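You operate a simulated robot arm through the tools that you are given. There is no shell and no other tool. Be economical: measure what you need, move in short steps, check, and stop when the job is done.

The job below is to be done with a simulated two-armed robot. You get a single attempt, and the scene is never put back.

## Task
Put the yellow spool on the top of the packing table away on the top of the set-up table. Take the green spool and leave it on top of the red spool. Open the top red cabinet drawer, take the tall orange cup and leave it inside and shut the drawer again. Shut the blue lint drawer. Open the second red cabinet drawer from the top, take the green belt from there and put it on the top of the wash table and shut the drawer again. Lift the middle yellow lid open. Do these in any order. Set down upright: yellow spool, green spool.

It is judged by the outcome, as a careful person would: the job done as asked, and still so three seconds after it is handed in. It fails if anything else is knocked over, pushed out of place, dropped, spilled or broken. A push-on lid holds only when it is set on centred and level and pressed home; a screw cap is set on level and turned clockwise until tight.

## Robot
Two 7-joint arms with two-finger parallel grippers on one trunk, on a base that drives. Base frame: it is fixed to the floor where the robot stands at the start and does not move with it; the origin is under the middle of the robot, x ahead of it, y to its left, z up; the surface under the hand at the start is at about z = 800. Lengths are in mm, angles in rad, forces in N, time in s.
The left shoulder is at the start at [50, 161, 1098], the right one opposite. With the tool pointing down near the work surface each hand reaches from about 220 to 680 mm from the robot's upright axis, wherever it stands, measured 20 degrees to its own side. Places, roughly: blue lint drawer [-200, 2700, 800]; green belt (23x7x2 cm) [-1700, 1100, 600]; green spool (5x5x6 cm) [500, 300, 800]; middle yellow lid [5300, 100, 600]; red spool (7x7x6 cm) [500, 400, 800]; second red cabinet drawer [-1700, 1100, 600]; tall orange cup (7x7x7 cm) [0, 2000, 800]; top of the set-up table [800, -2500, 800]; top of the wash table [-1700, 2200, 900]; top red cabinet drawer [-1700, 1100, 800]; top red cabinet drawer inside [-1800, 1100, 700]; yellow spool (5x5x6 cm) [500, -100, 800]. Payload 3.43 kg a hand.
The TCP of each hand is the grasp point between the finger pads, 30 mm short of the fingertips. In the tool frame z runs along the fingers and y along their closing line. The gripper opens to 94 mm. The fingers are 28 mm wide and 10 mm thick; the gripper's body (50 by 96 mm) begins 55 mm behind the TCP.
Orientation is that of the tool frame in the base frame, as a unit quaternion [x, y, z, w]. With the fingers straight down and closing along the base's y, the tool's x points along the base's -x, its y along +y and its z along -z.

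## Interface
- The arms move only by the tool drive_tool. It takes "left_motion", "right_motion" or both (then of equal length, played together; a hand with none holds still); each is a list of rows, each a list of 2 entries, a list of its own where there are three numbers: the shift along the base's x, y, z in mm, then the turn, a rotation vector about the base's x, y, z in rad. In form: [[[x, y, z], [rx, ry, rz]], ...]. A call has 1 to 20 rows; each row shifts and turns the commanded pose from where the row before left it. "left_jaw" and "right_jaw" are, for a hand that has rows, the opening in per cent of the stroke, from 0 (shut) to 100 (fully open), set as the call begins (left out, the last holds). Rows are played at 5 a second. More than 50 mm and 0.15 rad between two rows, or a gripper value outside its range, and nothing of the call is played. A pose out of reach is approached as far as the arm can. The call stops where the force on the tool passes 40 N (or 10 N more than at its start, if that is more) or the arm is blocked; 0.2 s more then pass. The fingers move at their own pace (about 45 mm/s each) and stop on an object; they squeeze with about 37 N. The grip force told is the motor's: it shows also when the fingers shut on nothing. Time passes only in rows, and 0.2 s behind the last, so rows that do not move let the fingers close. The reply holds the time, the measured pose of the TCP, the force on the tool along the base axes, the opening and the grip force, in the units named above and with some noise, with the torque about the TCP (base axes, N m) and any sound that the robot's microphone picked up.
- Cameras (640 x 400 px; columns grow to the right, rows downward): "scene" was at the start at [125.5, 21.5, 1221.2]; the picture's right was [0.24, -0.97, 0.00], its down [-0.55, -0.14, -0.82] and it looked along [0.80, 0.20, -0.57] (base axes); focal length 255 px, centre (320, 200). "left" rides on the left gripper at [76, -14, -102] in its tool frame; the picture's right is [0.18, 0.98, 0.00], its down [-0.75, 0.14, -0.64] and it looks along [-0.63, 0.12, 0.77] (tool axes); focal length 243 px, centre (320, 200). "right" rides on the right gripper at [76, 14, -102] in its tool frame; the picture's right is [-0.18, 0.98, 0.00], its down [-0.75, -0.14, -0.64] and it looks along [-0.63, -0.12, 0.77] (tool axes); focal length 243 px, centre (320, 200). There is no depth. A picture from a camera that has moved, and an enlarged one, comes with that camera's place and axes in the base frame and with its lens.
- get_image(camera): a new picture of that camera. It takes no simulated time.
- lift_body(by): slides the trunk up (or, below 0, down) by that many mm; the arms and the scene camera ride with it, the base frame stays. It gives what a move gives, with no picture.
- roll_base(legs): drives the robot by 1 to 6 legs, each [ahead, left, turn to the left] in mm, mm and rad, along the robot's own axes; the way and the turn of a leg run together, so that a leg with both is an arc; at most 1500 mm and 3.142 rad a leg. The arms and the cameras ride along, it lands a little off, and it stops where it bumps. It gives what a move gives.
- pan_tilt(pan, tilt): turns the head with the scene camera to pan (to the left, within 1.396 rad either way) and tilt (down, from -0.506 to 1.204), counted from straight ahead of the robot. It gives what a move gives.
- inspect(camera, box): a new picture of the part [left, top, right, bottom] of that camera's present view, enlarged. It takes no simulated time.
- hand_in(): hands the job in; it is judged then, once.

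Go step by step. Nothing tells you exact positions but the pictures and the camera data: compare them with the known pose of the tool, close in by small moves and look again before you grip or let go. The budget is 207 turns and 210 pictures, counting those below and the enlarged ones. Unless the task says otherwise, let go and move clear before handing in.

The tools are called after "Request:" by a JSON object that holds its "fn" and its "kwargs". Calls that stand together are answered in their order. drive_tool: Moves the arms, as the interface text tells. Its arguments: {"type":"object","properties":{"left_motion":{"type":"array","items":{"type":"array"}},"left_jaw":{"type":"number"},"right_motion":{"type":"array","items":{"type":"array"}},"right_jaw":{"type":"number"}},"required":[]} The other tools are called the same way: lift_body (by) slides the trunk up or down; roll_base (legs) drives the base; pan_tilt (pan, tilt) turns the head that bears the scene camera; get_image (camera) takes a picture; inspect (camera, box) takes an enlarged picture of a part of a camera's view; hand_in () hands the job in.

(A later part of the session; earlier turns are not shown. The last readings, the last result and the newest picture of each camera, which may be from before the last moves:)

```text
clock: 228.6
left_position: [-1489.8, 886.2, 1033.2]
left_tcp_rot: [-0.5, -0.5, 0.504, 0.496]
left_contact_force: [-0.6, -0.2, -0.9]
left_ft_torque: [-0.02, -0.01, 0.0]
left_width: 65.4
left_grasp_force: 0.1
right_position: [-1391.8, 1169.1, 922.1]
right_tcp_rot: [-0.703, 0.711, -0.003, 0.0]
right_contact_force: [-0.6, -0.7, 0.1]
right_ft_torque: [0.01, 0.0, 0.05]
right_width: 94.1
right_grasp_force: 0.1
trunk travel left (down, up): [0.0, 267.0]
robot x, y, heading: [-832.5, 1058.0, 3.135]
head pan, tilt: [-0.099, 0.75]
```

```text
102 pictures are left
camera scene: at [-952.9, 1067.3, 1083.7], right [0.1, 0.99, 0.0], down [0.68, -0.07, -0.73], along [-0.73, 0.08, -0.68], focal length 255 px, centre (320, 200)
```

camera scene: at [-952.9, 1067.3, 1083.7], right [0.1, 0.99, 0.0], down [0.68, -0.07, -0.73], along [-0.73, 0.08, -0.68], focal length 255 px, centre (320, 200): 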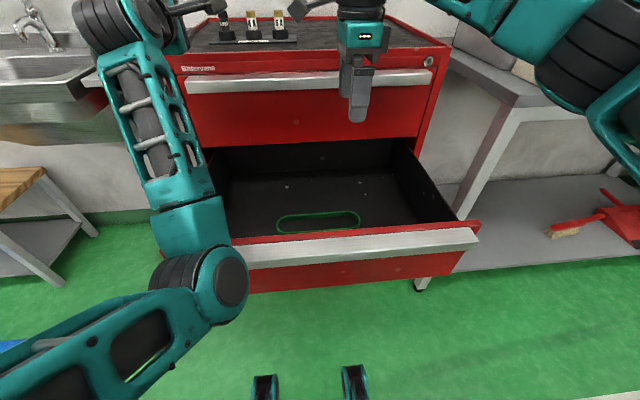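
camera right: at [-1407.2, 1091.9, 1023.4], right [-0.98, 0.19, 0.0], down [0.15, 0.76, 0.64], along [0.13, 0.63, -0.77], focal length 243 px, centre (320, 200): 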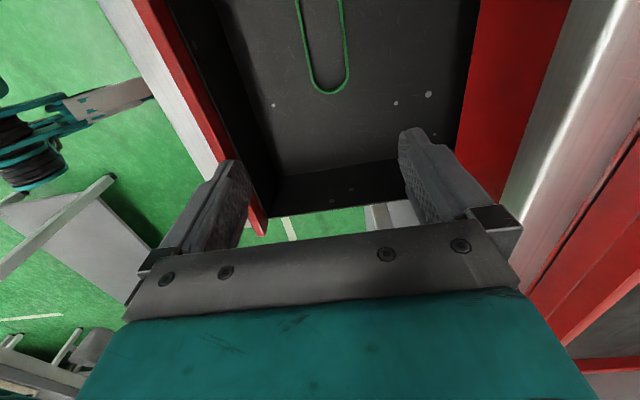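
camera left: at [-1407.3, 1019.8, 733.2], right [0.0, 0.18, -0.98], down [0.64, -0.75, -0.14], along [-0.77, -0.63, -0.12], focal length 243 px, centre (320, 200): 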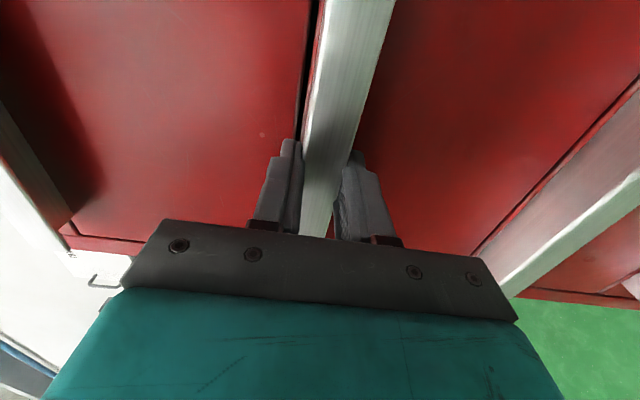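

The belt's centreline is at x of about -1403. I'll line up at (-1403, 1155) and lower part way.

Request:
{"fn": "drive_tool", "kwargs": {"right_motion": [[[-11, -14, 0], [0, 0, 0]], [[0, 0, -45], [0, 0, 0]], [[0, 0, -45], [0, 0, 0]], [[0, 0, -45], [0, 0, 0]], [[0, 0, -45], [0, 0, 0]], [[0, 0, -45], [0, 0, 0]], [[0, 0, -25], [0, 0, 0]], [[0, 0, 0], [0, 0, 0]]]}}

Request:
{"fn": "get_image", "kwargs": {"camera": "right"}}

Request:
{"fn": "get_image", "kwargs": {"camera": "scene"}}

```text
clock: 230.4
left_position: [-1490.0, 887.6, 1033.5]
left_tcp_rot: [-0.499, -0.5, 0.505, 0.496]
left_contact_force: [-0.1, -0.2, -0.8]
left_ft_torque: [0.0, 0.01, 0.0]
left_width: 65.9
left_grasp_force: 0.1
right_position: [-1402.3, 1154.4, 673.7]
right_tcp_rot: [-0.705, 0.71, -0.003, -0.001]
right_contact_force: [-0.2, 0.3, 0.3]
right_ft_torque: [-0.01, -0.01, 0.01]
right_width: 93.9
right_grasp_force: 0.1
trunk travel left (down, up): [0.0, 267.0]
robot x, y, heading: [-830.6, 1058.3, 3.138]
head pan, tilt: [-0.099, 0.75]
```

```text
101 pictures are left
camera right: at [-1418.2, 1078.5, 774.9], right [-0.98, 0.19, 0.0], down [0.14, 0.76, 0.64], along [0.12, 0.63, -0.77], focal length 243 px, centre (320, 200)
```

right: 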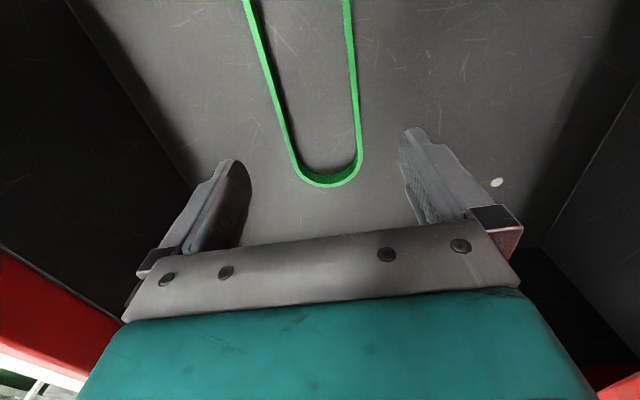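

```text
100 pictures are left
camera scene: at [-952.9, 1067.3, 1083.7], right [0.1, 0.99, 0.0], down [0.68, -0.07, -0.73], along [-0.73, 0.08, -0.68], focal length 255 px, centre (320, 200)
```

scene: 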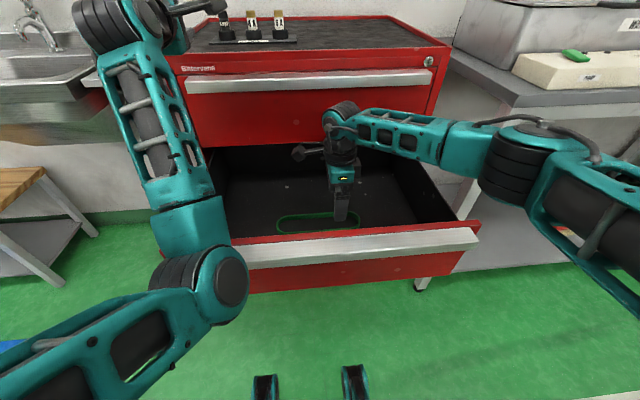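

Aligned with the belt. I'll lower onto it so the fingertips straddle the band.

Request:
{"fn": "drive_tool", "kwargs": {"right_motion": [[[-1, 0, -30], [0, 0, 0]], [[0, 0, -25], [0, 0, 0]], [[0, 0, -10], [0, 0, 0]], [[0, 0, -5], [0, 0, 0]], [[0, 0, -3], [0, 0, 0]], [[0, 0, 0], [0, 0, 0]]]}}

Request:
{"fn": "get_image", "kwargs": {"camera": "right"}}

```text
clock: 231.8
left_position: [-1490.3, 886.7, 1033.2]
left_tcp_rot: [-0.499, -0.5, 0.505, 0.496]
left_contact_force: [-0.2, 0.6, 0.5]
left_ft_torque: [0.01, 0.01, -0.03]
left_width: 65.8
left_grasp_force: 0.1
right_position: [-1403.2, 1154.3, 599.7]
right_tcp_rot: [-0.705, 0.709, -0.003, -0.001]
right_contact_force: [0.4, 0.1, 1.4]
right_ft_torque: [0.02, 0.06, 0.0]
right_width: 93.8
right_grasp_force: 0.0
trunk travel left (down, up): [0.0, 267.0]
robot x, y, heading: [-830.1, 1062.2, 3.138]
head pan, tilt: [-0.099, 0.75]
```

```text
99 pictures are left
camera right: at [-1418.6, 1078.2, 701.1], right [-0.98, 0.19, 0.0], down [0.14, 0.76, 0.64], along [0.12, 0.63, -0.77], focal length 243 px, centre (320, 200)
```

right: 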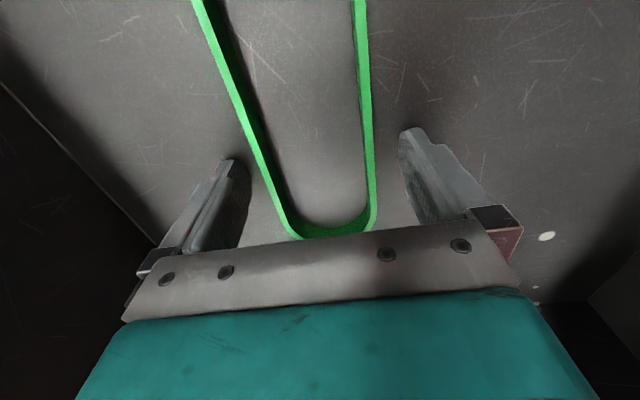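

Request:
{"fn": "drive_tool", "kwargs": {"right_motion": [[[0, 0, -2], [0, 0, 0]], [[0, 0, 0], [0, 0, 0]], [[0, 0, 0], [0, 0, 0]], [[0, 0, 0], [0, 0, 0]], [[0, 0, 0], [0, 0, 0]]], "right_jaw": 0}}

Request:
{"fn": "get_image", "kwargs": {"camera": "right"}}

```text
clock: 233.0
left_position: [-1488.1, 885.8, 1033.8]
left_tcp_rot: [-0.499, -0.499, 0.505, 0.497]
left_contact_force: [-0.9, 0.7, 0.3]
left_ft_torque: [-0.01, -0.01, -0.03]
left_width: 65.6
left_grasp_force: 0.0
right_position: [-1403.5, 1154.4, 600.2]
right_tcp_rot: [-0.705, 0.709, -0.002, -0.002]
right_contact_force: [-1.3, 0.7, 20.5]
right_ft_torque: [0.16, -0.4, 0.17]
right_width: 62.8
right_grasp_force: 36.5
trunk travel left (down, up): [0.0, 267.0]
robot x, y, heading: [-832.0, 1057.9, 3.139]
head pan, tilt: [-0.099, 0.75]
```

```text
98 pictures are left
camera right: at [-1418.3, 1078.2, 701.0], right [-0.98, 0.19, 0.0], down [0.15, 0.76, 0.64], along [0.12, 0.63, -0.77], focal length 243 px, centre (320, 200)
```

right: 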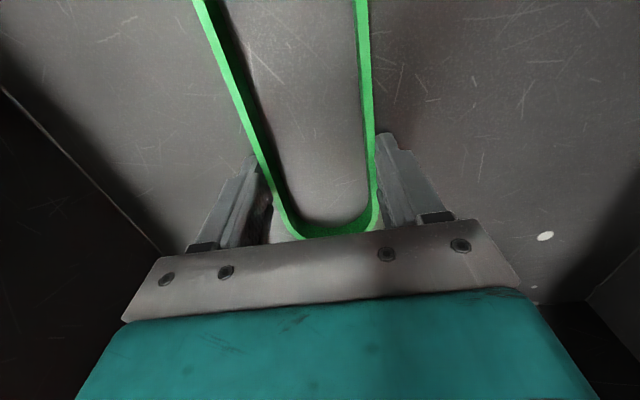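

It's gripped at 63 mm. I'll lift slowly and check that it holds.

Request:
{"fn": "drive_tool", "kwargs": {"right_motion": [[[0, 0, 15], [0, 0, 0]], [[0, 0, 20], [0, 0, 0]], [[0, 0, 30], [0, 0, 0]], [[0, 0, 35], [0, 0, 0]], [[0, 0, 0], [0, 0, 0]]]}}

Request:
{"fn": "get_image", "kwargs": {"camera": "right"}}

Request:
{"fn": "get_image", "kwargs": {"camera": "scene"}}

```text
clock: 234.2
left_position: [-1490.6, 887.4, 1032.2]
left_tcp_rot: [-0.499, -0.5, 0.505, 0.496]
left_contact_force: [0.3, 0.3, -0.5]
left_ft_torque: [0.03, 0.02, 0.01]
left_width: 65.9
left_grasp_force: 0.1
right_position: [-1402.9, 1155.5, 695.8]
right_tcp_rot: [-0.705, 0.709, -0.003, -0.001]
right_contact_force: [-0.6, 0.0, 0.7]
right_ft_torque: [0.02, 0.02, 0.03]
right_width: 62.8
right_grasp_force: 37.1
trunk travel left (down, up): [0.0, 267.0]
robot x, y, heading: [-829.5, 1057.5, 3.137]
head pan, tilt: [-0.099, 0.75]
```

```text
97 pictures are left
camera right: at [-1418.1, 1078.6, 797.5], right [-0.98, 0.19, 0.0], down [0.14, 0.76, 0.64], along [0.12, 0.63, -0.77], focal length 243 px, centre (320, 200)
```

right: 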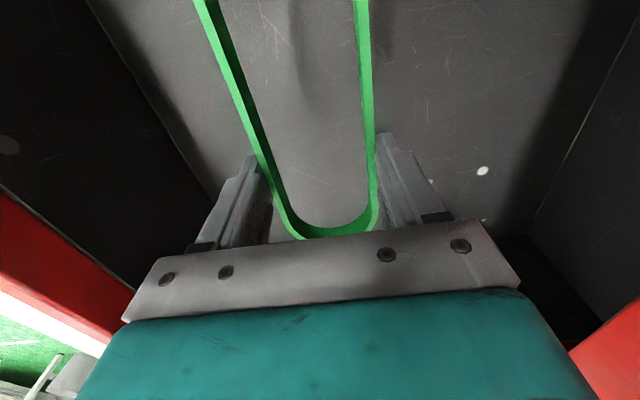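

```text
96 pictures are left
camera scene: at [-952.9, 1067.3, 1083.7], right [0.1, 0.99, 0.0], down [0.68, -0.07, -0.73], along [-0.73, 0.08, -0.68], focal length 255 px, centre (320, 200)
```

scene: 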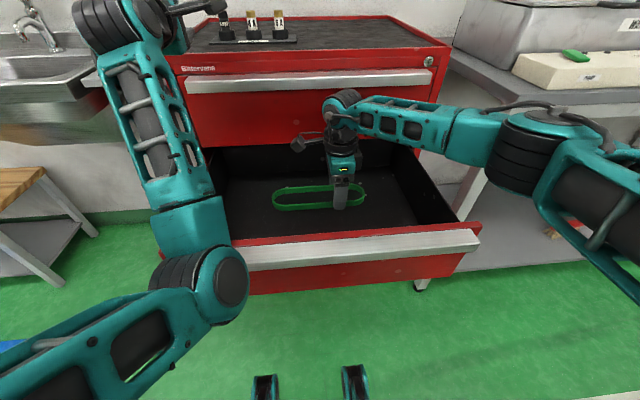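

The belt is held well. I'll raise it clear and bring it back to the right side, keeping the yaw.

Request:
{"fn": "drive_tool", "kwargs": {"right_motion": [[[0, 0, 45], [0, 0, 0]], [[0, 0, 45], [0, 0, 0]], [[0, 0, 45], [0, 0, 0]], [[0, 0, 45], [0, 0, 0]], [[0, 0, 45], [0, 0, 0]], [[25, 20, 30], [0, 0, 0]], [[30, 30, 10], [0, 0, 0]], [[30, 30, 0], [0, 0, 0]], [[30, 30, 0], [0, 0, 0]], [[0, 0, 0], [0, 0, 0]]]}}

Request:
{"fn": "get_image", "kwargs": {"camera": "scene"}}

```text
clock: 236.4
left_position: [-1490.1, 886.5, 1032.5]
left_tcp_rot: [-0.5, -0.499, 0.505, 0.496]
left_contact_force: [0.0, 0.2, 0.2]
left_ft_torque: [0.01, 0.02, 0.04]
left_width: 66.0
left_grasp_force: 0.0
right_position: [-1285.8, 1261.8, 962.7]
right_tcp_rot: [-0.706, 0.709, -0.003, 0.0]
right_contact_force: [-0.4, 0.4, -1.5]
right_ft_torque: [0.01, 0.0, 0.01]
right_width: 62.7
right_grasp_force: 37.4
trunk travel left (down, up): [0.0, 267.0]
robot x, y, heading: [-832.4, 1054.7, 3.144]
head pan, tilt: [-0.099, 0.75]
```

```text
95 pictures are left
camera scene: at [-952.9, 1067.4, 1083.7], right [0.1, 0.99, 0.0], down [0.68, -0.07, -0.73], along [-0.73, 0.07, -0.68], focal length 255 px, centre (320, 200)
```

scene: 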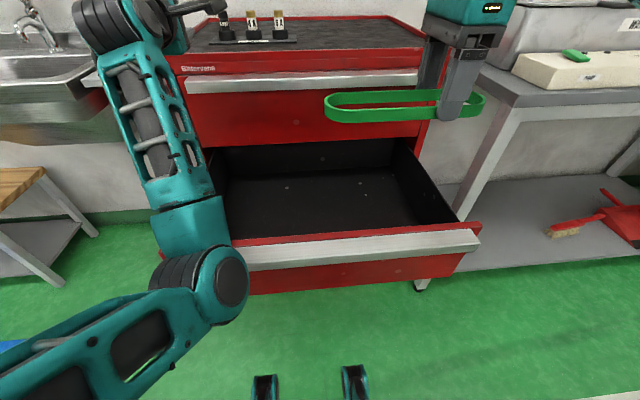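

The second drawer is now empty. I'll back off, lower the left fist in front of its lip, and push it shut.

Request:
{"fn": "roll_base", "kwargs": {"legs": [[-370, 0, 0]]}}

Request:
{"fn": "drive_tool", "kwargs": {"left_motion": [[[-5, 10, -45], [0, 0, 0]], [[-5, 10, -45], [0, 0, 0]], [[-5, 10, -45], [0, 0, 0]], [[-5, 10, -45], [0, 0, 0]], [[-5, 10, -45], [0, 0, 0]], [[-5, 0, -45], [0, 0, 0]], [[-5, 0, -45], [0, 0, 0]], [[0, 0, 0], [0, 0, 0]]], "left_jaw": 0}}

Request:
{"fn": "get_image", "kwargs": {"camera": "scene"}}

```text
clock: 238.8
left_position: [-1119.7, 887.2, 1032.2]
left_tcp_rot: [-0.5, -0.499, 0.504, 0.497]
left_contact_force: [-0.4, 0.7, -0.3]
left_ft_torque: [-0.02, -0.04, -0.01]
left_width: 66.0
left_grasp_force: 0.1
right_position: [-915.1, 1262.4, 963.0]
right_tcp_rot: [-0.704, 0.711, -0.003, 0.0]
right_contact_force: [-0.5, 1.0, -0.6]
right_ft_torque: [0.01, 0.0, 0.0]
right_width: 62.8
right_grasp_force: 37.1
trunk travel left (down, up): [0.0, 267.0]
robot x, y, heading: [-458.6, 1056.1, 3.135]
head pan, tilt: [-0.099, 0.75]
```

```text
clock: 240.6
left_position: [-1154.9, 939.6, 716.0]
left_tcp_rot: [-0.5, -0.499, 0.504, 0.497]
left_contact_force: [0.5, 1.4, -1.2]
left_ft_torque: [0.01, 0.02, 0.01]
left_width: 0.2
left_grasp_force: 32.9
right_position: [-915.5, 1262.5, 963.6]
right_tcp_rot: [-0.704, 0.711, -0.003, -0.001]
right_contact_force: [-0.5, 0.6, 0.0]
right_ft_torque: [0.02, -0.01, -0.02]
right_width: 62.6
right_grasp_force: 37.5
trunk travel left (down, up): [0.0, 267.0]
robot x, y, heading: [-456.8, 1057.9, 3.134]
head pan, tilt: [-0.099, 0.75]
```

```text
94 pictures are left
camera scene: at [-582.1, 1065.7, 1083.7], right [0.11, 0.99, 0.0], down [0.68, -0.07, -0.73], along [-0.73, 0.08, -0.68], focal length 255 px, centre (320, 200)
```

scene: 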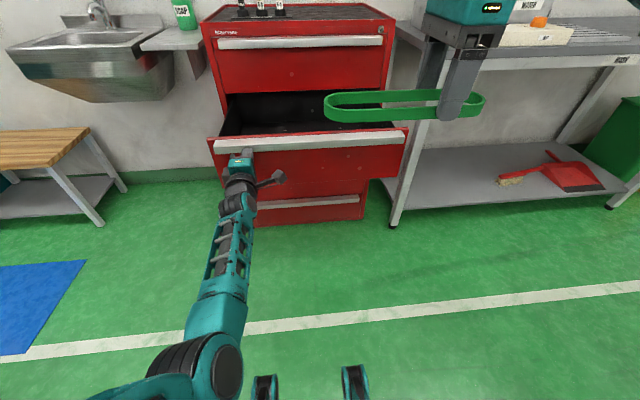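

Request:
{"fn": "roll_base", "kwargs": {"legs": [[318, 0, 0]]}}

Request:
{"fn": "roll_base", "kwargs": {"legs": [[18, 0, 0]]}}

Request:
{"fn": "get_image", "kwargs": {"camera": "scene"}}

```text
clock: 242.7
left_position: [-1474.2, 945.5, 716.3]
left_tcp_rot: [-0.502, -0.497, 0.502, 0.499]
left_contact_force: [0.0, 0.0, -0.2]
left_ft_torque: [0.01, -0.02, -0.01]
left_width: 0.0
left_grasp_force: 33.4
right_position: [-1231.9, 1269.1, 962.4]
right_tcp_rot: [-0.701, 0.713, -0.003, -0.001]
right_contact_force: [-0.3, -0.1, 0.2]
right_ft_torque: [0.03, 0.01, 0.0]
right_width: 62.7
right_grasp_force: 37.3
trunk travel left (down, up): [0.0, 267.0]
robot x, y, heading: [-777.2, 1059.2, 3.126]
head pan, tilt: [-0.099, 0.75]
```

```text
clock: 243.6
left_position: [-1484.9, 946.9, 715.7]
left_tcp_rot: [-0.5, -0.496, 0.504, 0.5]
left_contact_force: [6.6, -0.8, 2.4]
left_ft_torque: [0.03, 0.04, -0.03]
left_width: 0.1
left_grasp_force: 32.7
right_position: [-1246.0, 1268.4, 961.7]
right_tcp_rot: [-0.702, 0.712, -0.003, 0.0]
right_contact_force: [0.3, -0.8, -0.3]
right_ft_torque: [0.07, 0.01, -0.03]
right_width: 62.8
right_grasp_force: 36.8
trunk travel left (down, up): [0.0, 267.0]
robot x, y, heading: [-793.0, 1059.2, 3.128]
head pan, tilt: [-0.099, 0.75]
stopped in leg 1: the force on the tool passed its limit at 258 N (the readings are from after the stop); the commanded pose is now the measured one
```

```text
93 pictures are left
camera scene: at [-913.9, 1070.1, 1083.8], right [0.11, 0.99, 0.0], down [0.68, -0.08, -0.73], along [-0.73, 0.08, -0.68], focal length 255 px, centre (320, 200)
```

scene: 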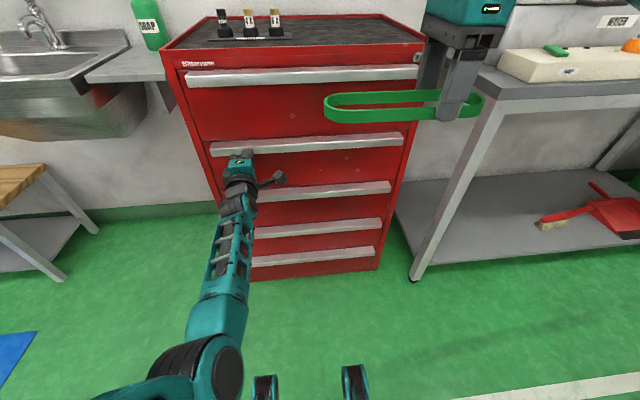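

Both drawers are shut. I'll back away, raise the trunk, and return the left hand to its pointing-down pose.

Request:
{"fn": "roll_base", "kwargs": {"legs": [[-250, 0, 0]]}}

Request:
{"fn": "lift_body", "kwargs": {"by": 125}}

Request:
{"fn": "drive_tool", "kwargs": {"left_motion": [[[0, 0, 40], [0, 0, 0]], [[0, 0, 40], [0, 0, 0]], [[0, 0, 40], [0, 0, 0]], [[10, 0, 20], [0, -0.143, 0]], [[15, 0, 10], [0, -0.143, 0]], [[15, 0, 10], [0, -0.143, 0]], [[15, 0, 10], [0, -0.143, 0]], [[15, 0, 10], [0, -0.143, 0]], [[15, 0, 10], [0, -0.143, 0]], [[15, 0, 0], [0, -0.143, 0]], [[15, 0, 0], [0, -0.143, 0]], [[15, 0, 0], [0, -0.143, 0]], [[15, 0, 0], [0, -0.143, 0]], [[15, 0, 0], [0, -0.141, 0]]]}}

Request:
{"fn": "drive_tool", "kwargs": {"left_motion": [[[8, -6, 0], [0, 0, -0.143]], [[8, -6, 0], [0, 0, -0.143]], [[8, -6, 0], [0, 0, -0.143]], [[8, -6, 0], [0, 0, -0.143]], [[8, -6, 0], [0, 0, -0.143]], [[8, -6, 0], [0, 0, -0.143]], [[8, -6, 0], [0, 0, -0.143]], [[8, -6, 0], [0, 0, -0.143]], [[8, -6, 0], [0, 0, -0.143]], [[8, -6, 0], [0, 0, -0.143]], [[8, -6, 0], [0, 0, -0.141]]]}}

Request:
{"fn": "get_image", "kwargs": {"camera": "scene"}}

```text
clock: 245.4
left_position: [-1236.2, 945.7, 717.0]
left_tcp_rot: [-0.501, -0.495, 0.503, 0.5]
left_contact_force: [0.3, 0.3, -0.3]
left_ft_torque: [0.0, 0.01, 0.03]
left_width: 0.1
left_grasp_force: 32.9
right_position: [-996.4, 1266.8, 961.5]
right_tcp_rot: [-0.7, 0.715, -0.004, 0.0]
right_contact_force: [0.3, 0.4, -0.5]
right_ft_torque: [0.0, -0.01, 0.03]
right_width: 62.6
right_grasp_force: 37.2
trunk travel left (down, up): [0.0, 267.0]
robot x, y, heading: [-540.7, 1060.8, 3.123]
head pan, tilt: [-0.099, 0.75]
```

```text
clock: 247.0
left_position: [-1236.6, 946.5, 841.4]
left_tcp_rot: [-0.502, -0.496, 0.502, 0.5]
left_contact_force: [-0.9, 0.3, 0.0]
left_ft_torque: [-0.05, 0.01, -0.01]
left_width: 0.0
left_grasp_force: 33.5
right_position: [-996.1, 1267.9, 1086.9]
right_tcp_rot: [-0.699, 0.715, -0.004, 0.0]
right_contact_force: [-1.0, 0.2, -0.2]
right_ft_torque: [0.04, -0.02, 0.03]
right_width: 62.7
right_grasp_force: 37.2
trunk travel left (down, up): [-125.0, 142.0]
robot x, y, heading: [-542.1, 1056.7, 3.119]
head pan, tilt: [-0.099, 0.75]
```

```text
clock: 250.0
left_position: [-1150.2, 944.1, 1012.3]
left_tcp_rot: [0.71, 0.704, -0.001, -0.003]
left_contact_force: [-0.1, -0.9, -0.3]
left_ft_torque: [0.01, -0.02, -0.03]
left_width: 0.0
left_grasp_force: 33.3
left hand out of reach, approached as far as the arm can: row 11, 12, 13, 14
right_position: [-996.1, 1267.9, 1086.4]
right_tcp_rot: [-0.7, 0.714, -0.004, 0.0]
right_contact_force: [0.0, 0.0, -0.8]
right_ft_torque: [0.01, -0.01, 0.01]
right_width: 62.5
right_grasp_force: 36.8
trunk travel left (down, up): [-125.0, 142.0]
robot x, y, heading: [-542.0, 1052.0, 3.123]
head pan, tilt: [-0.099, 0.75]
```

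```text
clock: 252.4
left_position: [-1138.0, 866.6, 1008.9]
left_tcp_rot: [1.0, -0.005, 0.002, -0.003]
left_contact_force: [-0.8, -0.7, -0.7]
left_ft_torque: [0.02, -0.03, -0.01]
left_width: 0.1
left_grasp_force: 32.9
left hand out of reach, approached as far as the arm can: row 1, 2, 3, 4, 5, 6, 7, 8, 9, 10, 11
right_position: [-994.6, 1266.3, 1086.9]
right_tcp_rot: [-0.7, 0.714, -0.004, -0.001]
right_contact_force: [-0.4, -0.1, -1.0]
right_ft_torque: [-0.01, 0.0, -0.03]
right_width: 62.7
right_grasp_force: 36.9
trunk travel left (down, up): [-125.0, 142.0]
robot x, y, heading: [-544.4, 1054.6, 3.124]
head pan, tilt: [-0.099, 0.75]
```

```text
92 pictures are left
camera scene: at [-664.5, 1066.7, 1208.7], right [0.12, 0.99, 0.0], down [0.68, -0.08, -0.73], along [-0.73, 0.09, -0.68], focal length 255 px, centre (320, 200)
```

scene: 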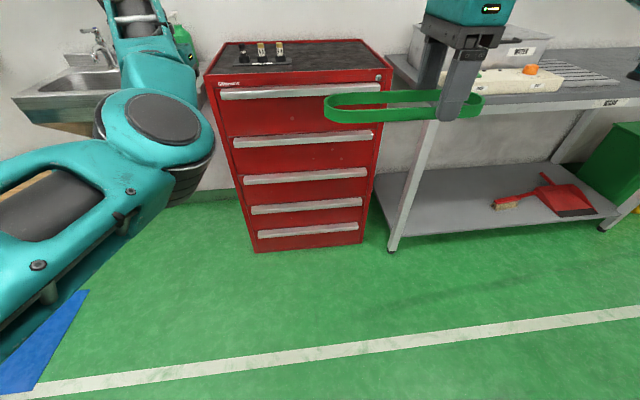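

The left arm is back in its pointing-down pose. I'll retract it and move along to the wash table.

Request:
{"fn": "drive_tool", "kwargs": {"left_motion": [[[40, 5, 5], [0, 0, 0]], [[40, 5, 5], [0, 0, 0]], [[40, 5, 5], [0, 0, 0]], [[40, 0, 0], [0, 0, 0]], [[40, 0, 0], [0, 0, 0]]]}}

Request:
{"fn": "roll_base", "kwargs": {"legs": [[150, 0, 0.018], [0, -850, 0]]}}

Request:
{"fn": "pan_tilt", "kwargs": {"pan": -0.1, "tilt": 0.5}}

Request:
{"fn": "get_image", "kwargs": {"camera": "scene"}}

```text
clock: 253.6
left_position: [-1126.8, 832.8, 1009.4]
left_tcp_rot: [1.0, -0.005, 0.002, -0.003]
left_contact_force: [0.2, -0.1, 0.3]
left_ft_torque: [0.02, 0.01, 0.02]
left_width: 0.1
left_grasp_force: 32.9
left hand out of reach, approached as far as the arm can: row 1, 2, 3, 4, 5
right_position: [-995.2, 1267.2, 1086.6]
right_tcp_rot: [-0.7, 0.715, -0.004, 0.0]
right_contact_force: [0.1, -0.7, -0.4]
right_ft_torque: [0.03, 0.02, 0.0]
right_width: 62.7
right_grasp_force: 37.7
trunk travel left (down, up): [-125.0, 142.0]
robot x, y, heading: [-541.8, 1057.7, 3.125]
head pan, tilt: [-0.099, 0.75]
```

```text
clock: 262.4
left_position: [-1266.6, 1686.7, 1008.8]
left_tcp_rot: [1.0, -0.003, 0.002, -0.003]
left_contact_force: [-0.7, 0.5, -0.2]
left_ft_torque: [0.02, -0.02, -0.01]
left_width: 0.1
left_grasp_force: 32.7
right_position: [-1138.4, 2120.0, 1086.8]
right_tcp_rot: [-0.701, 0.713, -0.004, 0.0]
right_contact_force: [0.2, -0.9, 0.9]
right_ft_torque: [0.01, 0.02, 0.03]
right_width: 62.7
right_grasp_force: 37.5
trunk travel left (down, up): [-125.0, 142.0]
robot x, y, heading: [-681.9, 1907.9, 3.125]
head pan, tilt: [-0.099, 0.75]
```

```text
clock: 263.2
left_position: [-1266.1, 1686.4, 1009.6]
left_tcp_rot: [1.0, -0.001, 0.001, -0.003]
left_contact_force: [-0.2, -0.1, 0.7]
left_ft_torque: [0.01, 0.01, 0.0]
left_width: 0.0
left_grasp_force: 33.0
right_position: [-1138.8, 2121.0, 1087.0]
right_tcp_rot: [-0.701, 0.713, -0.003, 0.0]
right_contact_force: [-0.4, 0.0, -0.3]
right_ft_torque: [0.03, 0.01, -0.01]
right_width: 63.1
right_grasp_force: 37.3
trunk travel left (down, up): [-125.0, 142.0]
robot x, y, heading: [-686.4, 1913.7, 3.124]
head pan, tilt: [-0.099, 0.499]
```

```text
91 pictures are left
camera scene: at [-814.1, 1922.3, 1230.6], right [0.11, 0.99, 0.0], down [0.48, -0.05, -0.88], along [-0.87, 0.1, -0.48], focal length 255 px, centre (320, 200)
```

scene: 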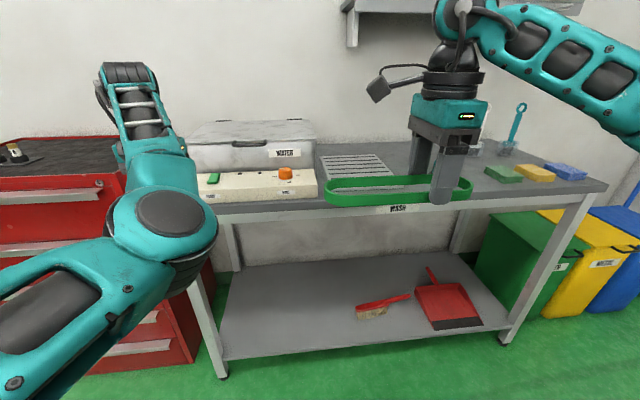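

The wash table's front strip, about x -1390 to -1550 and y 2010 to 2550, is free. First I'll try to bring the left arm back to a comfortable pose.

Request:
{"fn": "drive_tool", "kwargs": {"left_motion": [[[0, -20, 30], [0, 0, 0]], [[0, -20, 30], [0, 0, 0]], [[0, -20, 30], [0, 0, 0]]]}}

Request:
{"fn": "drive_tool", "kwargs": {"left_motion": [[[30, 0, 0], [0, 0, 0]], [[30, 0, 0], [0, 0, 0]], [[30, 0, 0], [0, 0, 0]], [[30, 0, 0], [0, 0, 0]]]}}

Request:
{"fn": "get_image", "kwargs": {"camera": "scene"}}

```text
clock: 264.0
left_position: [-1264.4, 1625.8, 1099.0]
left_tcp_rot: [1.0, -0.002, 0.002, -0.002]
left_contact_force: [-0.5, -0.4, 0.3]
left_ft_torque: [0.0, -0.01, -0.02]
left_width: 0.0
left_grasp_force: 32.6
right_position: [-1138.1, 2120.2, 1087.2]
right_tcp_rot: [-0.7, 0.714, -0.003, -0.001]
right_contact_force: [0.2, 1.3, 0.3]
right_ft_torque: [0.01, 0.04, 0.01]
right_width: 62.7
right_grasp_force: 37.6
trunk travel left (down, up): [-125.0, 142.0]
robot x, y, heading: [-687.3, 1914.8, 3.129]
head pan, tilt: [-0.099, 0.499]
```

```text
clock: 265.0
left_position: [-1218.4, 1625.9, 1099.8]
left_tcp_rot: [1.0, -0.002, 0.001, -0.003]
left_contact_force: [-0.2, 0.2, -0.8]
left_ft_torque: [0.02, 0.02, 0.01]
left_width: 0.0
left_grasp_force: 33.3
left hand out of reach, approached as far as the arm can: row 2, 3, 4
right_position: [-1137.7, 2121.7, 1087.0]
right_tcp_rot: [-0.701, 0.713, -0.004, 0.0]
right_contact_force: [-0.2, -0.7, 0.4]
right_ft_torque: [0.02, 0.0, 0.0]
right_width: 62.9
right_grasp_force: 36.6
trunk travel left (down, up): [-125.0, 142.0]
robot x, y, heading: [-683.7, 1911.4, 3.128]
head pan, tilt: [-0.099, 0.499]
```

```text
90 pictures are left
camera scene: at [-814.2, 1922.3, 1230.7], right [0.11, 0.99, 0.0], down [0.48, -0.05, -0.88], along [-0.87, 0.1, -0.48], focal length 255 px, centre (320, 200)
```

scene: 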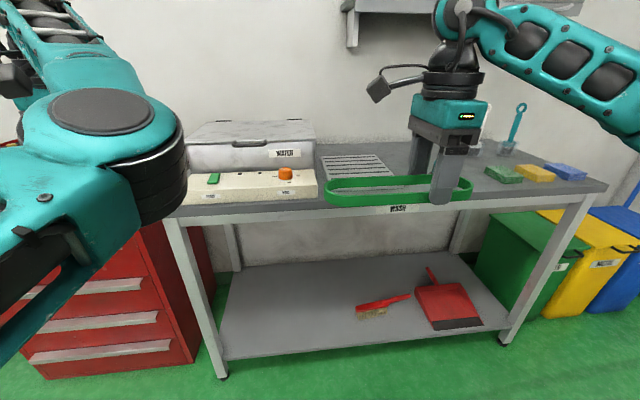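

The left arm's elbow has flipped inward, but the hand is high and clear, so I'll leave it. I'll drive up to the wash table and place the belt with the right hand.

Request:
{"fn": "roll_base", "kwargs": {"legs": [[0, -285, 0.0], [210, 0, 0.01]]}}

Request:
{"fn": "pan_tilt", "kwargs": {"pan": -0.3, "tilt": 0.6}}

Request:
{"fn": "get_image", "kwargs": {"camera": "scene"}}

Request:
{"fn": "get_image", "kwargs": {"camera": "right"}}

```text
clock: 269.3
left_position: [-1422.5, 1907.6, 1099.9]
left_tcp_rot: [1.0, 0.005, 0.002, -0.002]
left_contact_force: [0.1, 0.0, -0.9]
left_ft_torque: [0.02, -0.02, 0.02]
left_width: 0.0
left_grasp_force: 32.9
right_position: [-1347.2, 2402.8, 1086.8]
right_tcp_rot: [-0.706, 0.708, -0.004, 0.001]
right_contact_force: [-0.1, 0.1, -0.3]
right_ft_torque: [0.03, 0.01, 0.0]
right_width: 62.8
right_grasp_force: 37.3
trunk travel left (down, up): [-125.0, 142.0]
robot x, y, heading: [-891.0, 2200.9, 3.141]
head pan, tilt: [-0.099, 0.499]
```

```text
clock: 270.1
left_position: [-1422.6, 1906.9, 1099.5]
left_tcp_rot: [1.0, 0.004, 0.001, -0.002]
left_contact_force: [0.6, -0.1, 0.3]
left_ft_torque: [-0.01, 0.02, -0.04]
left_width: 0.0
left_grasp_force: 33.3
right_position: [-1347.9, 2403.6, 1086.3]
right_tcp_rot: [-0.706, 0.708, -0.004, 0.0]
right_contact_force: [1.1, -0.9, 0.1]
right_ft_torque: [0.04, 0.03, 0.01]
right_width: 62.6
right_grasp_force: 37.1
trunk travel left (down, up): [-125.0, 142.0]
robot x, y, heading: [-888.8, 2197.1, 3.139]
head pan, tilt: [-0.3, 0.6]
```

```text
89 pictures are left
camera scene: at [-1015.1, 2226.3, 1221.6], right [0.3, 0.95, 0.0], down [0.54, -0.17, -0.83], along [-0.79, 0.24, -0.56], focal length 255 px, centre (320, 200)
```

scene: 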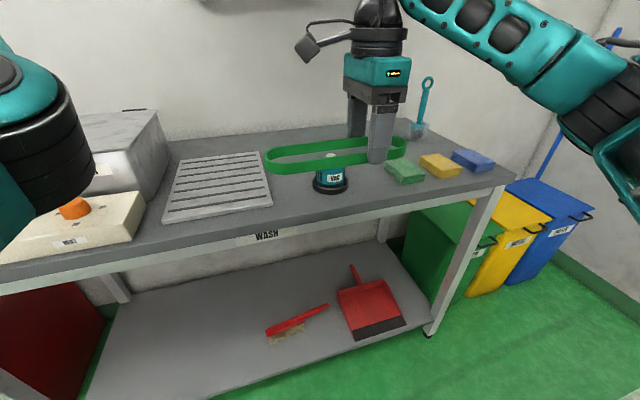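

```text
88 pictures are left
camera right: at [-1363.4, 2326.6, 1188.1], right [-0.98, 0.19, -0.01], down [0.14, 0.76, 0.64], along [0.12, 0.63, -0.77], focal length 243 px, centre (320, 200)
```

right: 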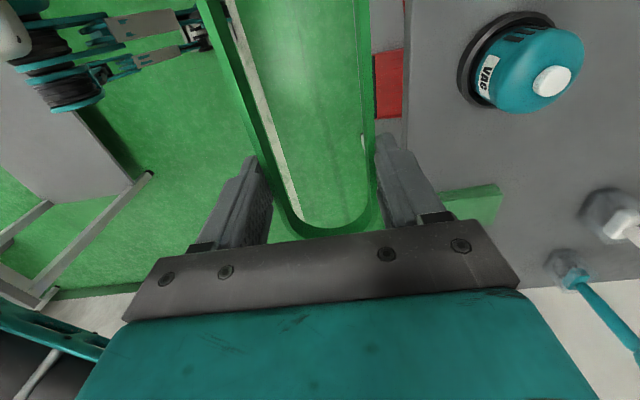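

The table top is at z of about 888. There's a teal device at (-1535, 2415), and the area behind it (x -1620 to -1950, y 2280 to 2540) is free. I'll raise the left hand above the water box, move closer, and carry the belt over there.

Request:
{"fn": "drive_tool", "kwargs": {"left_motion": [[[0, 0, 40], [0, 0, 0]], [[0, 0, 40], [0, 0, 0]], [[0, 0, 20], [0, 0, 0]]]}}

Request:
{"fn": "roll_base", "kwargs": {"legs": [[0, -110, 0], [150, 0, 0]]}}

Request:
{"fn": "get_image", "kwargs": {"camera": "scene"}}

```text
clock: 270.9
left_position: [-1423.1, 1908.2, 1200.2]
left_tcp_rot: [1.0, 0.004, 0.002, -0.003]
left_contact_force: [1.5, 0.2, 0.2]
left_ft_torque: [-0.01, -0.01, -0.03]
left_width: 0.1
left_grasp_force: 33.3
right_position: [-1348.9, 2403.2, 1086.9]
right_tcp_rot: [-0.706, 0.709, -0.004, 0.0]
right_contact_force: [0.5, 0.0, 0.2]
right_ft_torque: [0.02, -0.01, -0.01]
right_width: 62.7
right_grasp_force: 36.5
trunk travel left (down, up): [-125.0, 142.0]
robot x, y, heading: [-890.0, 2198.4, 3.143]
head pan, tilt: [-0.3, 0.6]
```

```text
clock: 273.5
left_position: [-1573.0, 2021.1, 1198.2]
left_tcp_rot: [1.0, 0.003, 0.002, -0.003]
left_contact_force: [0.0, -0.1, -0.5]
left_ft_torque: [0.02, -0.01, 0.01]
left_width: 0.0
left_grasp_force: 33.2
right_position: [-1497.2, 2516.0, 1086.4]
right_tcp_rot: [-0.704, 0.71, -0.004, 0.0]
right_contact_force: [0.0, -0.6, 0.0]
right_ft_torque: [0.02, -0.02, 0.02]
right_width: 62.7
right_grasp_force: 37.3
trunk travel left (down, up): [-125.0, 142.0]
robot x, y, heading: [-1037.2, 2308.7, 3.135]
head pan, tilt: [-0.3, 0.6]
```

```text
87 pictures are left
camera scene: at [-1163.5, 2338.6, 1221.5], right [0.3, 0.95, 0.0], down [0.54, -0.17, -0.82], along [-0.79, 0.25, -0.57], focal length 255 px, centre (320, 200)
```

scene: 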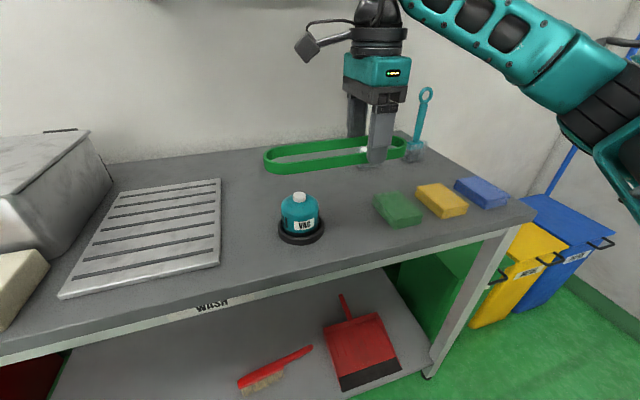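

Request:
{"fn": "drive_tool", "kwargs": {"right_motion": [[[-40, -19, 0], [0, 0, 0]], [[-40, -19, 0], [0, 0, 0]], [[-40, -19, 0], [0, 0, 0]], [[-38, -19, 0], [0, 0, 0]], [[0, 0, -40], [0, 0, 0]], [[0, 0, -40], [0, 0, 0]], [[0, 0, -40], [0, 0, 0]], [[0, 0, -25], [0, 0, 0]], [[0, 0, 0], [0, 0, 0]]]}}

Request:
{"fn": "get_image", "kwargs": {"camera": "scene"}}

Request:
{"fn": "get_image", "kwargs": {"camera": "right"}}

```text
clock: 275.5
left_position: [-1572.7, 2021.6, 1199.0]
left_tcp_rot: [1.0, 0.003, 0.002, -0.003]
left_contact_force: [-0.6, -0.6, -0.5]
left_ft_torque: [-0.03, -0.04, 0.0]
left_width: 0.2
left_grasp_force: 33.5
right_position: [-1649.1, 2441.9, 941.9]
right_tcp_rot: [-0.705, 0.709, -0.003, 0.0]
right_contact_force: [-0.6, 0.2, 0.1]
right_ft_torque: [0.04, -0.02, 0.04]
right_width: 62.6
right_grasp_force: 37.2
right hand out of reach, approached as far as the arm can: row 4
trunk travel left (down, up): [-125.0, 142.0]
robot x, y, heading: [-1035.6, 2314.6, 3.136]
head pan, tilt: [-0.3, 0.6]
```

```text
86 pictures are left
camera scene: at [-1162.9, 2338.6, 1221.6], right [0.3, 0.95, 0.0], down [0.54, -0.17, -0.83], along [-0.79, 0.25, -0.56], focal length 255 px, centre (320, 200)
```

scene: 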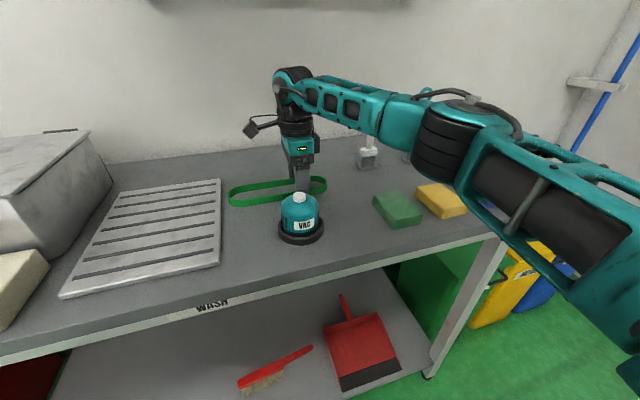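

```text
85 pictures are left
camera right: at [-1665.4, 2365.1, 1042.9], right [-0.98, 0.19, -0.01], down [0.14, 0.76, 0.64], along [0.13, 0.63, -0.77], focal length 243 px, centre (320, 200)
```

right: 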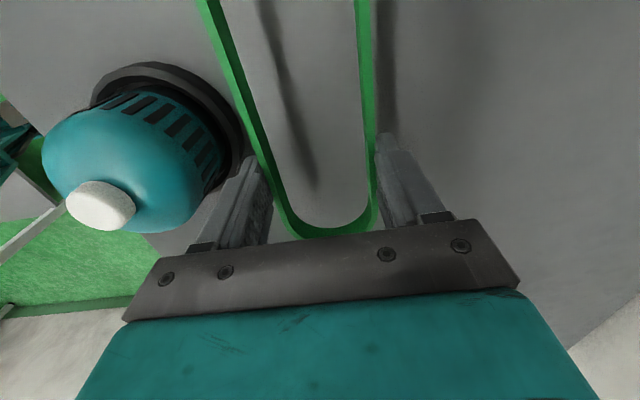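

The near finger is close to the device, so I'll roll 30 mm forward for more clearance before lowering.

Request:
{"fn": "roll_base", "kwargs": {"legs": [[35, 0, 0]]}}

Request:
{"fn": "drive_tool", "kwargs": {"right_motion": [[[0, 0, -10], [0, 0, 0]], [[0, 0, -4], [0, 0, 0]], [[0, 0, 0], [0, 0, 0]]]}}

Request:
{"fn": "drive_tool", "kwargs": {"right_motion": [[[0, 0, -4], [0, 0, 0]], [[0, 0, 0], [0, 0, 0]]]}}

Request:
{"fn": "get_image", "kwargs": {"camera": "right"}}

```text
clock: 276.3
left_position: [-1609.0, 2021.4, 1199.0]
left_tcp_rot: [1.0, 0.003, 0.001, -0.003]
left_contact_force: [0.3, -0.2, 0.3]
left_ft_torque: [-0.02, -0.04, -0.01]
left_width: 0.0
left_grasp_force: 32.9
right_position: [-1685.2, 2441.4, 942.1]
right_tcp_rot: [-0.705, 0.709, -0.004, 0.0]
right_contact_force: [0.4, -0.3, -0.4]
right_ft_torque: [0.03, -0.03, 0.01]
right_width: 62.7
right_grasp_force: 36.7
trunk travel left (down, up): [-125.0, 142.0]
robot x, y, heading: [-1077.6, 2313.3, 3.139]
head pan, tilt: [-0.3, 0.6]
```

```text
clock: 277.1
left_position: [-1608.5, 2021.9, 1198.0]
left_tcp_rot: [1.0, 0.002, 0.002, -0.003]
left_contact_force: [0.9, -0.9, 0.1]
left_ft_torque: [0.0, 0.03, -0.02]
left_width: 0.1
left_grasp_force: 33.2
right_position: [-1684.8, 2441.7, 928.3]
right_tcp_rot: [-0.704, 0.71, -0.003, -0.001]
right_contact_force: [0.4, -0.2, -0.7]
right_ft_torque: [0.02, -0.02, -0.02]
right_width: 62.7
right_grasp_force: 36.8
trunk travel left (down, up): [-125.0, 142.0]
robot x, y, heading: [-1072.7, 2311.4, 3.137]
head pan, tilt: [-0.3, 0.6]
```

```text
clock: 277.7
left_position: [-1607.6, 2021.5, 1198.9]
left_tcp_rot: [1.0, 0.003, 0.002, -0.002]
left_contact_force: [0.5, 0.1, 0.2]
left_ft_torque: [-0.03, -0.01, -0.03]
left_width: 0.2
left_grasp_force: 33.1
right_position: [-1685.1, 2442.0, 923.9]
right_tcp_rot: [-0.704, 0.71, -0.003, 0.0]
right_contact_force: [0.4, 0.4, 0.1]
right_ft_torque: [0.0, 0.0, -0.05]
right_width: 62.5
right_grasp_force: 37.0
trunk travel left (down, up): [-125.0, 142.0]
robot x, y, heading: [-1074.6, 2314.4, 3.136]
head pan, tilt: [-0.3, 0.6]
```

```text
84 pictures are left
camera right: at [-1700.5, 2365.5, 1024.7], right [-0.98, 0.19, -0.01], down [0.14, 0.76, 0.64], along [0.13, 0.63, -0.77], focal length 243 px, centre (320, 200)
```

right: 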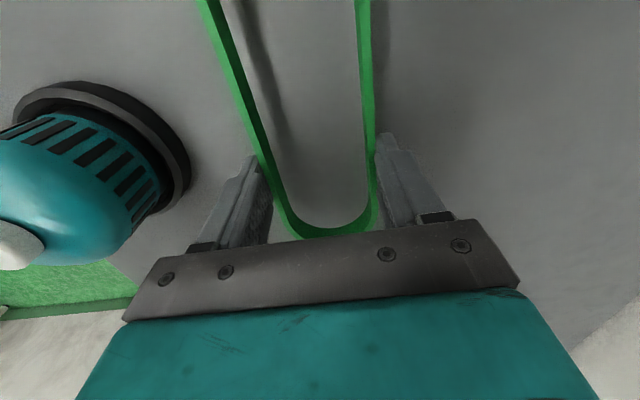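

Request:
{"fn": "drive_tool", "kwargs": {"right_motion": [[[0, 0, -3], [0, 0, 0]], [[0, 0, 0], [0, 0, 0]]]}}

Request:
{"fn": "drive_tool", "kwargs": {"right_motion": [[[0, 0, -3], [0, 0, 0]], [[0, 0, 0], [0, 0, 0]]]}}

Request:
{"fn": "drive_tool", "kwargs": {"right_motion": [[[0, 0, -3], [0, 0, 0]], [[0, 0, 0], [0, 0, 0]]]}}

```text
clock: 278.3
left_position: [-1606.6, 2021.7, 1198.4]
left_tcp_rot: [1.0, 0.002, 0.002, -0.003]
left_contact_force: [0.1, -0.5, -0.2]
left_ft_torque: [-0.04, -0.03, -0.01]
left_width: 0.0
left_grasp_force: 32.9
right_position: [-1683.9, 2441.7, 921.0]
right_tcp_rot: [-0.705, 0.709, -0.004, 0.0]
right_contact_force: [-0.3, -0.2, -0.4]
right_ft_torque: [0.05, 0.02, 0.0]
right_width: 62.6
right_grasp_force: 36.8
trunk travel left (down, up): [-125.0, 142.0]
robot x, y, heading: [-1071.9, 2311.7, 3.139]
head pan, tilt: [-0.3, 0.6]
```

```text
clock: 278.9
left_position: [-1607.7, 2022.7, 1199.5]
left_tcp_rot: [1.0, 0.002, 0.002, -0.002]
left_contact_force: [0.4, -0.3, 0.9]
left_ft_torque: [0.01, -0.02, -0.02]
left_width: 0.0
left_grasp_force: 33.1
right_position: [-1685.4, 2442.1, 917.1]
right_tcp_rot: [-0.705, 0.709, -0.005, 0.0]
right_contact_force: [-0.2, -0.3, -0.4]
right_ft_torque: [0.02, 0.05, -0.01]
right_width: 62.9
right_grasp_force: 36.9
trunk travel left (down, up): [-125.0, 142.0]
robot x, y, heading: [-1075.0, 2310.4, 3.136]
head pan, tilt: [-0.3, 0.6]
```

```text
clock: 279.5
left_position: [-1608.1, 2021.6, 1199.0]
left_tcp_rot: [1.0, 0.002, 0.001, -0.002]
left_contact_force: [0.2, -0.3, -0.4]
left_ft_torque: [-0.01, -0.01, 0.01]
left_width: 0.0
left_grasp_force: 33.0
right_position: [-1683.6, 2441.0, 915.4]
right_tcp_rot: [-0.704, 0.71, -0.003, 0.0]
right_contact_force: [0.4, -0.1, -0.8]
right_ft_torque: [0.01, 0.03, 0.02]
right_width: 62.4
right_grasp_force: 36.8
trunk travel left (down, up): [-125.0, 142.0]
robot x, y, heading: [-1075.0, 2313.3, 3.135]
head pan, tilt: [-0.3, 0.6]
```

Request:
{"fn": "drive_tool", "kwargs": {"right_motion": [[[0, 0, -3], [0, 0, 0]], [[0, 0, 0], [0, 0, 0]]]}}

Request:
{"fn": "drive_tool", "kwargs": {"right_motion": [[[0, 0, -3], [0, 0, 0]], [[0, 0, 0], [0, 0, 0]]]}}

Request:
{"fn": "drive_tool", "kwargs": {"right_motion": [[[0, 0, -3], [0, 0, 0]], [[0, 0, 0], [0, 0, 0]]]}}

Request:
{"fn": "get_image", "kwargs": {"camera": "right"}}

```text
clock: 280.1
left_position: [-1608.3, 2021.2, 1199.2]
left_tcp_rot: [1.0, 0.002, 0.002, -0.003]
left_contact_force: [0.2, 0.4, 0.7]
left_ft_torque: [0.02, 0.01, 0.01]
left_width: 0.0
left_grasp_force: 33.3
right_position: [-1684.7, 2442.5, 912.1]
right_tcp_rot: [-0.705, 0.709, -0.004, -0.001]
right_contact_force: [0.3, -0.3, -0.2]
right_ft_torque: [0.04, -0.03, 0.02]
right_width: 62.6
right_grasp_force: 36.9
trunk travel left (down, up): [-125.0, 142.0]
robot x, y, heading: [-1072.2, 2311.0, 3.137]
head pan, tilt: [-0.3, 0.6]
```

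```text
clock: 280.7
left_position: [-1608.1, 2021.8, 1197.9]
left_tcp_rot: [1.0, 0.002, 0.002, -0.003]
left_contact_force: [-0.5, -0.5, 0.2]
left_ft_torque: [-0.01, 0.0, -0.01]
left_width: 0.1
left_grasp_force: 33.2
right_position: [-1686.0, 2441.2, 910.7]
right_tcp_rot: [-0.705, 0.709, -0.002, -0.001]
right_contact_force: [-0.4, 1.6, 3.3]
right_ft_torque: [-0.57, 0.13, -0.01]
right_width: 62.4
right_grasp_force: 37.1
trunk travel left (down, up): [-125.0, 142.0]
robot x, y, heading: [-1073.4, 2308.8, 3.137]
head pan, tilt: [-0.3, 0.6]
```

```text
clock: 281.3
left_position: [-1605.7, 2021.4, 1199.7]
left_tcp_rot: [1.0, 0.003, 0.001, -0.002]
left_contact_force: [0.2, 0.7, -0.1]
left_ft_torque: [0.01, 0.01, 0.01]
left_width: 0.1
left_grasp_force: 32.6
right_position: [-1685.5, 2441.1, 910.5]
right_tcp_rot: [-0.704, 0.71, -0.002, -0.002]
right_contact_force: [-0.4, 1.6, 20.7]
right_ft_torque: [-0.11, -0.53, 0.23]
right_width: 63.0
right_grasp_force: 36.8
trunk travel left (down, up): [-125.0, 142.0]
robot x, y, heading: [-1073.1, 2314.5, 3.136]
head pan, tilt: [-0.3, 0.6]
```

```text
83 pictures are left
camera right: at [-1700.0, 2365.1, 1011.5], right [-0.98, 0.19, 0.0], down [0.15, 0.76, 0.64], along [0.12, 0.63, -0.77], focal length 243 px, centre (320, 200)
```

right: 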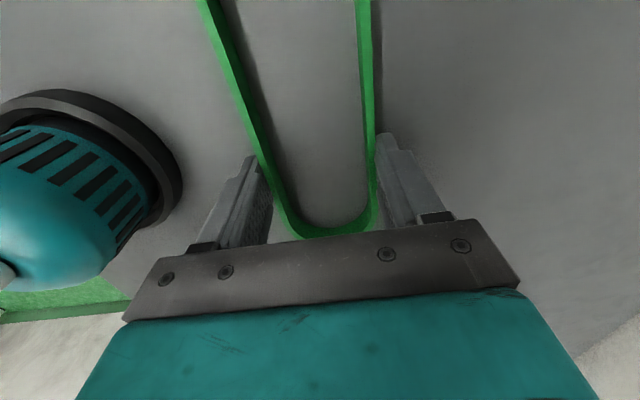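

The belt is on the table. I'll release it gently and rise.

Request:
{"fn": "drive_tool", "kwargs": {"right_motion": [[[0, 0, 1.5], [0, 0, 0]], [[0, 0, 0], [0, 0, 0]], [[0, 0, 0], [0, 0, 0]], [[0, 0, 0], [0, 0, 0]], [[0, 0, 30], [0, 0, 0]], [[0, 0, 40], [0, 0, 0]], [[0, 0, 45], [0, 0, 0]], [[0, 0, 45], [0, 0, 0]]], "right_jaw": 82}}

Request:
{"fn": "get_image", "kwargs": {"camera": "right"}}

Request:
{"fn": "get_image", "kwargs": {"camera": "scene"}}

```text
clock: 283.1
left_position: [-1606.6, 2022.0, 1198.3]
left_tcp_rot: [1.0, 0.002, 0.001, -0.002]
left_contact_force: [0.5, 0.8, 0.2]
left_ft_torque: [0.05, 0.0, -0.01]
left_width: 0.2
left_grasp_force: 33.3
right_position: [-1685.6, 2438.6, 1066.4]
right_tcp_rot: [-0.705, 0.709, -0.004, -0.001]
right_contact_force: [-0.2, -0.2, 0.2]
right_ft_torque: [0.0, 0.02, 0.0]
right_width: 77.1
right_grasp_force: 0.1
trunk travel left (down, up): [-125.0, 142.0]
robot x, y, heading: [-1075.8, 2313.1, 3.135]
head pan, tilt: [-0.3, 0.6]
```

```text
82 pictures are left
camera right: at [-1701.2, 2362.5, 1168.9], right [-0.98, 0.19, -0.01], down [0.14, 0.76, 0.64], along [0.13, 0.63, -0.77], focal length 243 px, centre (320, 200)
```

right: 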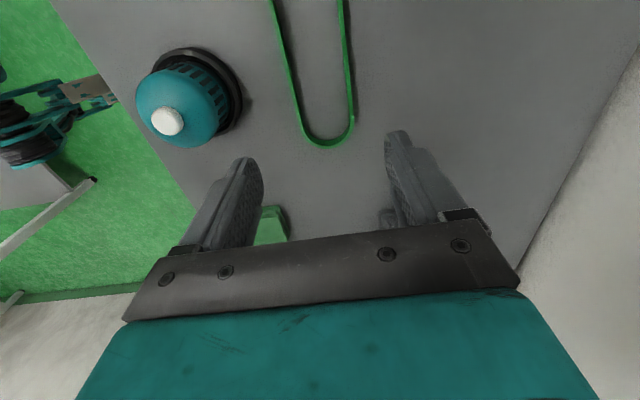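

```text
81 pictures are left
camera scene: at [-1197.6, 2338.2, 1221.6], right [0.3, 0.95, 0.0], down [0.54, -0.17, -0.83], along [-0.79, 0.25, -0.56], focal length 255 px, centre (320, 200)
```

scene: 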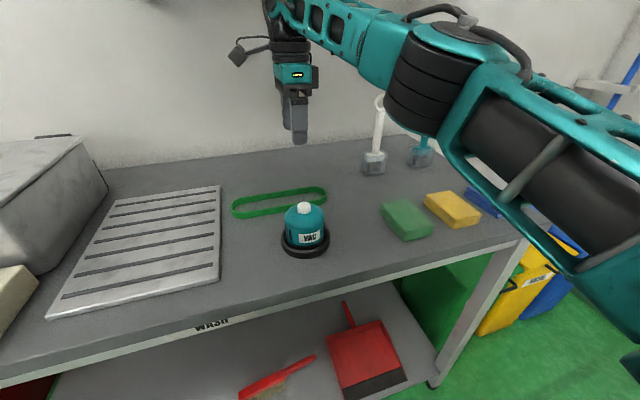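

The belt rests on the wash table. Last job is the middle yellow lid near (5300, 100). I'll retract the right hand, back off, and head out along the aisle.

Request:
{"fn": "drive_tool", "kwargs": {"right_motion": [[[40, 5, 0], [0, 0, 0.14]], [[40, 5, 0], [0, 0, 0.14]], [[40, 5, 0], [0, 0, 0.14]], [[40, 5, 0], [0, 0, 0.14]], [[40, 5, 0], [0, 0, 0.14]], [[30, 5, 0], [0, 0, 0.14]], [[0, 5, 0], [0, 0, 0.14]], [[0, 0, 0], [0, 0, 0.14]], [[0, 0, 0], [0, 0, 0.14]], [[0, 0, 0], [0, 0, 0.14]], [[0, 0, 0], [0, 0, 0.14]]]}}

Request:
{"fn": "roll_base", "kwargs": {"legs": [[-330, 0, 0], [0, 1250, 0], [0, 0, 1.57], [0, 0, 1.57]]}}

Request:
{"fn": "pan_tilt", "kwargs": {"pan": 0, "tilt": 0.2}}

Request:
{"fn": "get_image", "kwargs": {"camera": "scene"}}

```text
clock: 285.5
left_position: [-1608.5, 2021.5, 1199.6]
left_tcp_rot: [1.0, 0.002, 0.001, -0.002]
left_contact_force: [0.1, 0.0, -0.1]
left_ft_torque: [0.02, 0.02, 0.0]
left_width: 0.0
left_grasp_force: 32.9
right_position: [-1455.1, 2477.4, 1067.7]
right_tcp_rot: [1.0, -0.018, 0.003, -0.001]
right_contact_force: [-0.4, -0.9, -0.6]
right_ft_torque: [0.02, -0.02, 0.02]
right_width: 77.1
right_grasp_force: 0.0
trunk travel left (down, up): [-125.0, 142.0]
robot x, y, heading: [-1071.0, 2310.6, 3.136]
head pan, tilt: [-0.3, 0.6]
```

```text
clock: 306.1
left_position: [-199.4, 1366.0, 1198.9]
left_tcp_rot: [-0.013, 1.0, -0.003, -0.002]
left_contact_force: [0.4, -0.3, 0.6]
left_ft_torque: [0.01, 0.03, 0.02]
left_width: 0.1
left_grasp_force: 32.7
right_position: [-343.3, 907.8, 1068.2]
right_tcp_rot: [0.008, 1.0, -0.002, -0.003]
right_contact_force: [0.0, 0.9, -0.4]
right_ft_torque: [-0.05, -0.02, -0.01]
right_width: 77.2
right_grasp_force: 0.1
trunk travel left (down, up): [-125.0, 142.0]
robot x, y, heading: [-728.7, 1061.8, 0.014]
head pan, tilt: [-0.3, 0.6]
```

```text
clock: 307.0
left_position: [-200.0, 1365.5, 1199.5]
left_tcp_rot: [-0.012, 1.0, -0.002, -0.002]
left_contact_force: [-0.4, 0.0, -0.5]
left_ft_torque: [0.0, -0.01, 0.01]
left_width: 0.0
left_grasp_force: 33.3
right_position: [-343.7, 906.8, 1067.0]
right_tcp_rot: [0.009, 1.0, -0.002, -0.002]
right_contact_force: [0.0, -0.2, 0.2]
right_ft_torque: [0.0, -0.05, 0.04]
right_width: 77.2
right_grasp_force: 0.0
trunk travel left (down, up): [-125.0, 142.0]
robot x, y, heading: [-727.4, 1063.3, 0.013]
head pan, tilt: [0.0, 0.201]
```

```text
80 pictures are left
camera scene: at [-595.1, 1066.5, 1258.3], right [0.02, -1.0, 0.0], down [-0.2, 0.0, -0.98], along [0.98, 0.02, -0.2], focal length 255 px, centre (320, 200)
```

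scene: 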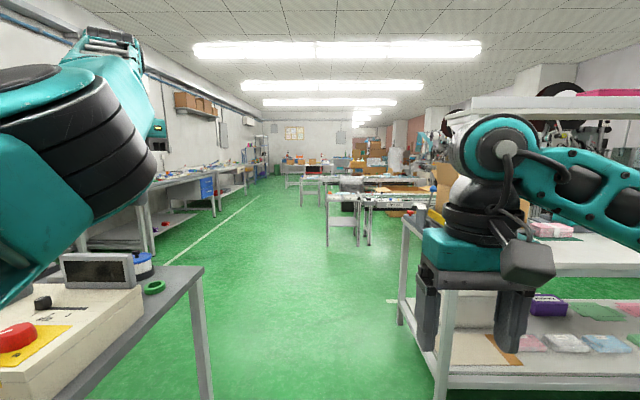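

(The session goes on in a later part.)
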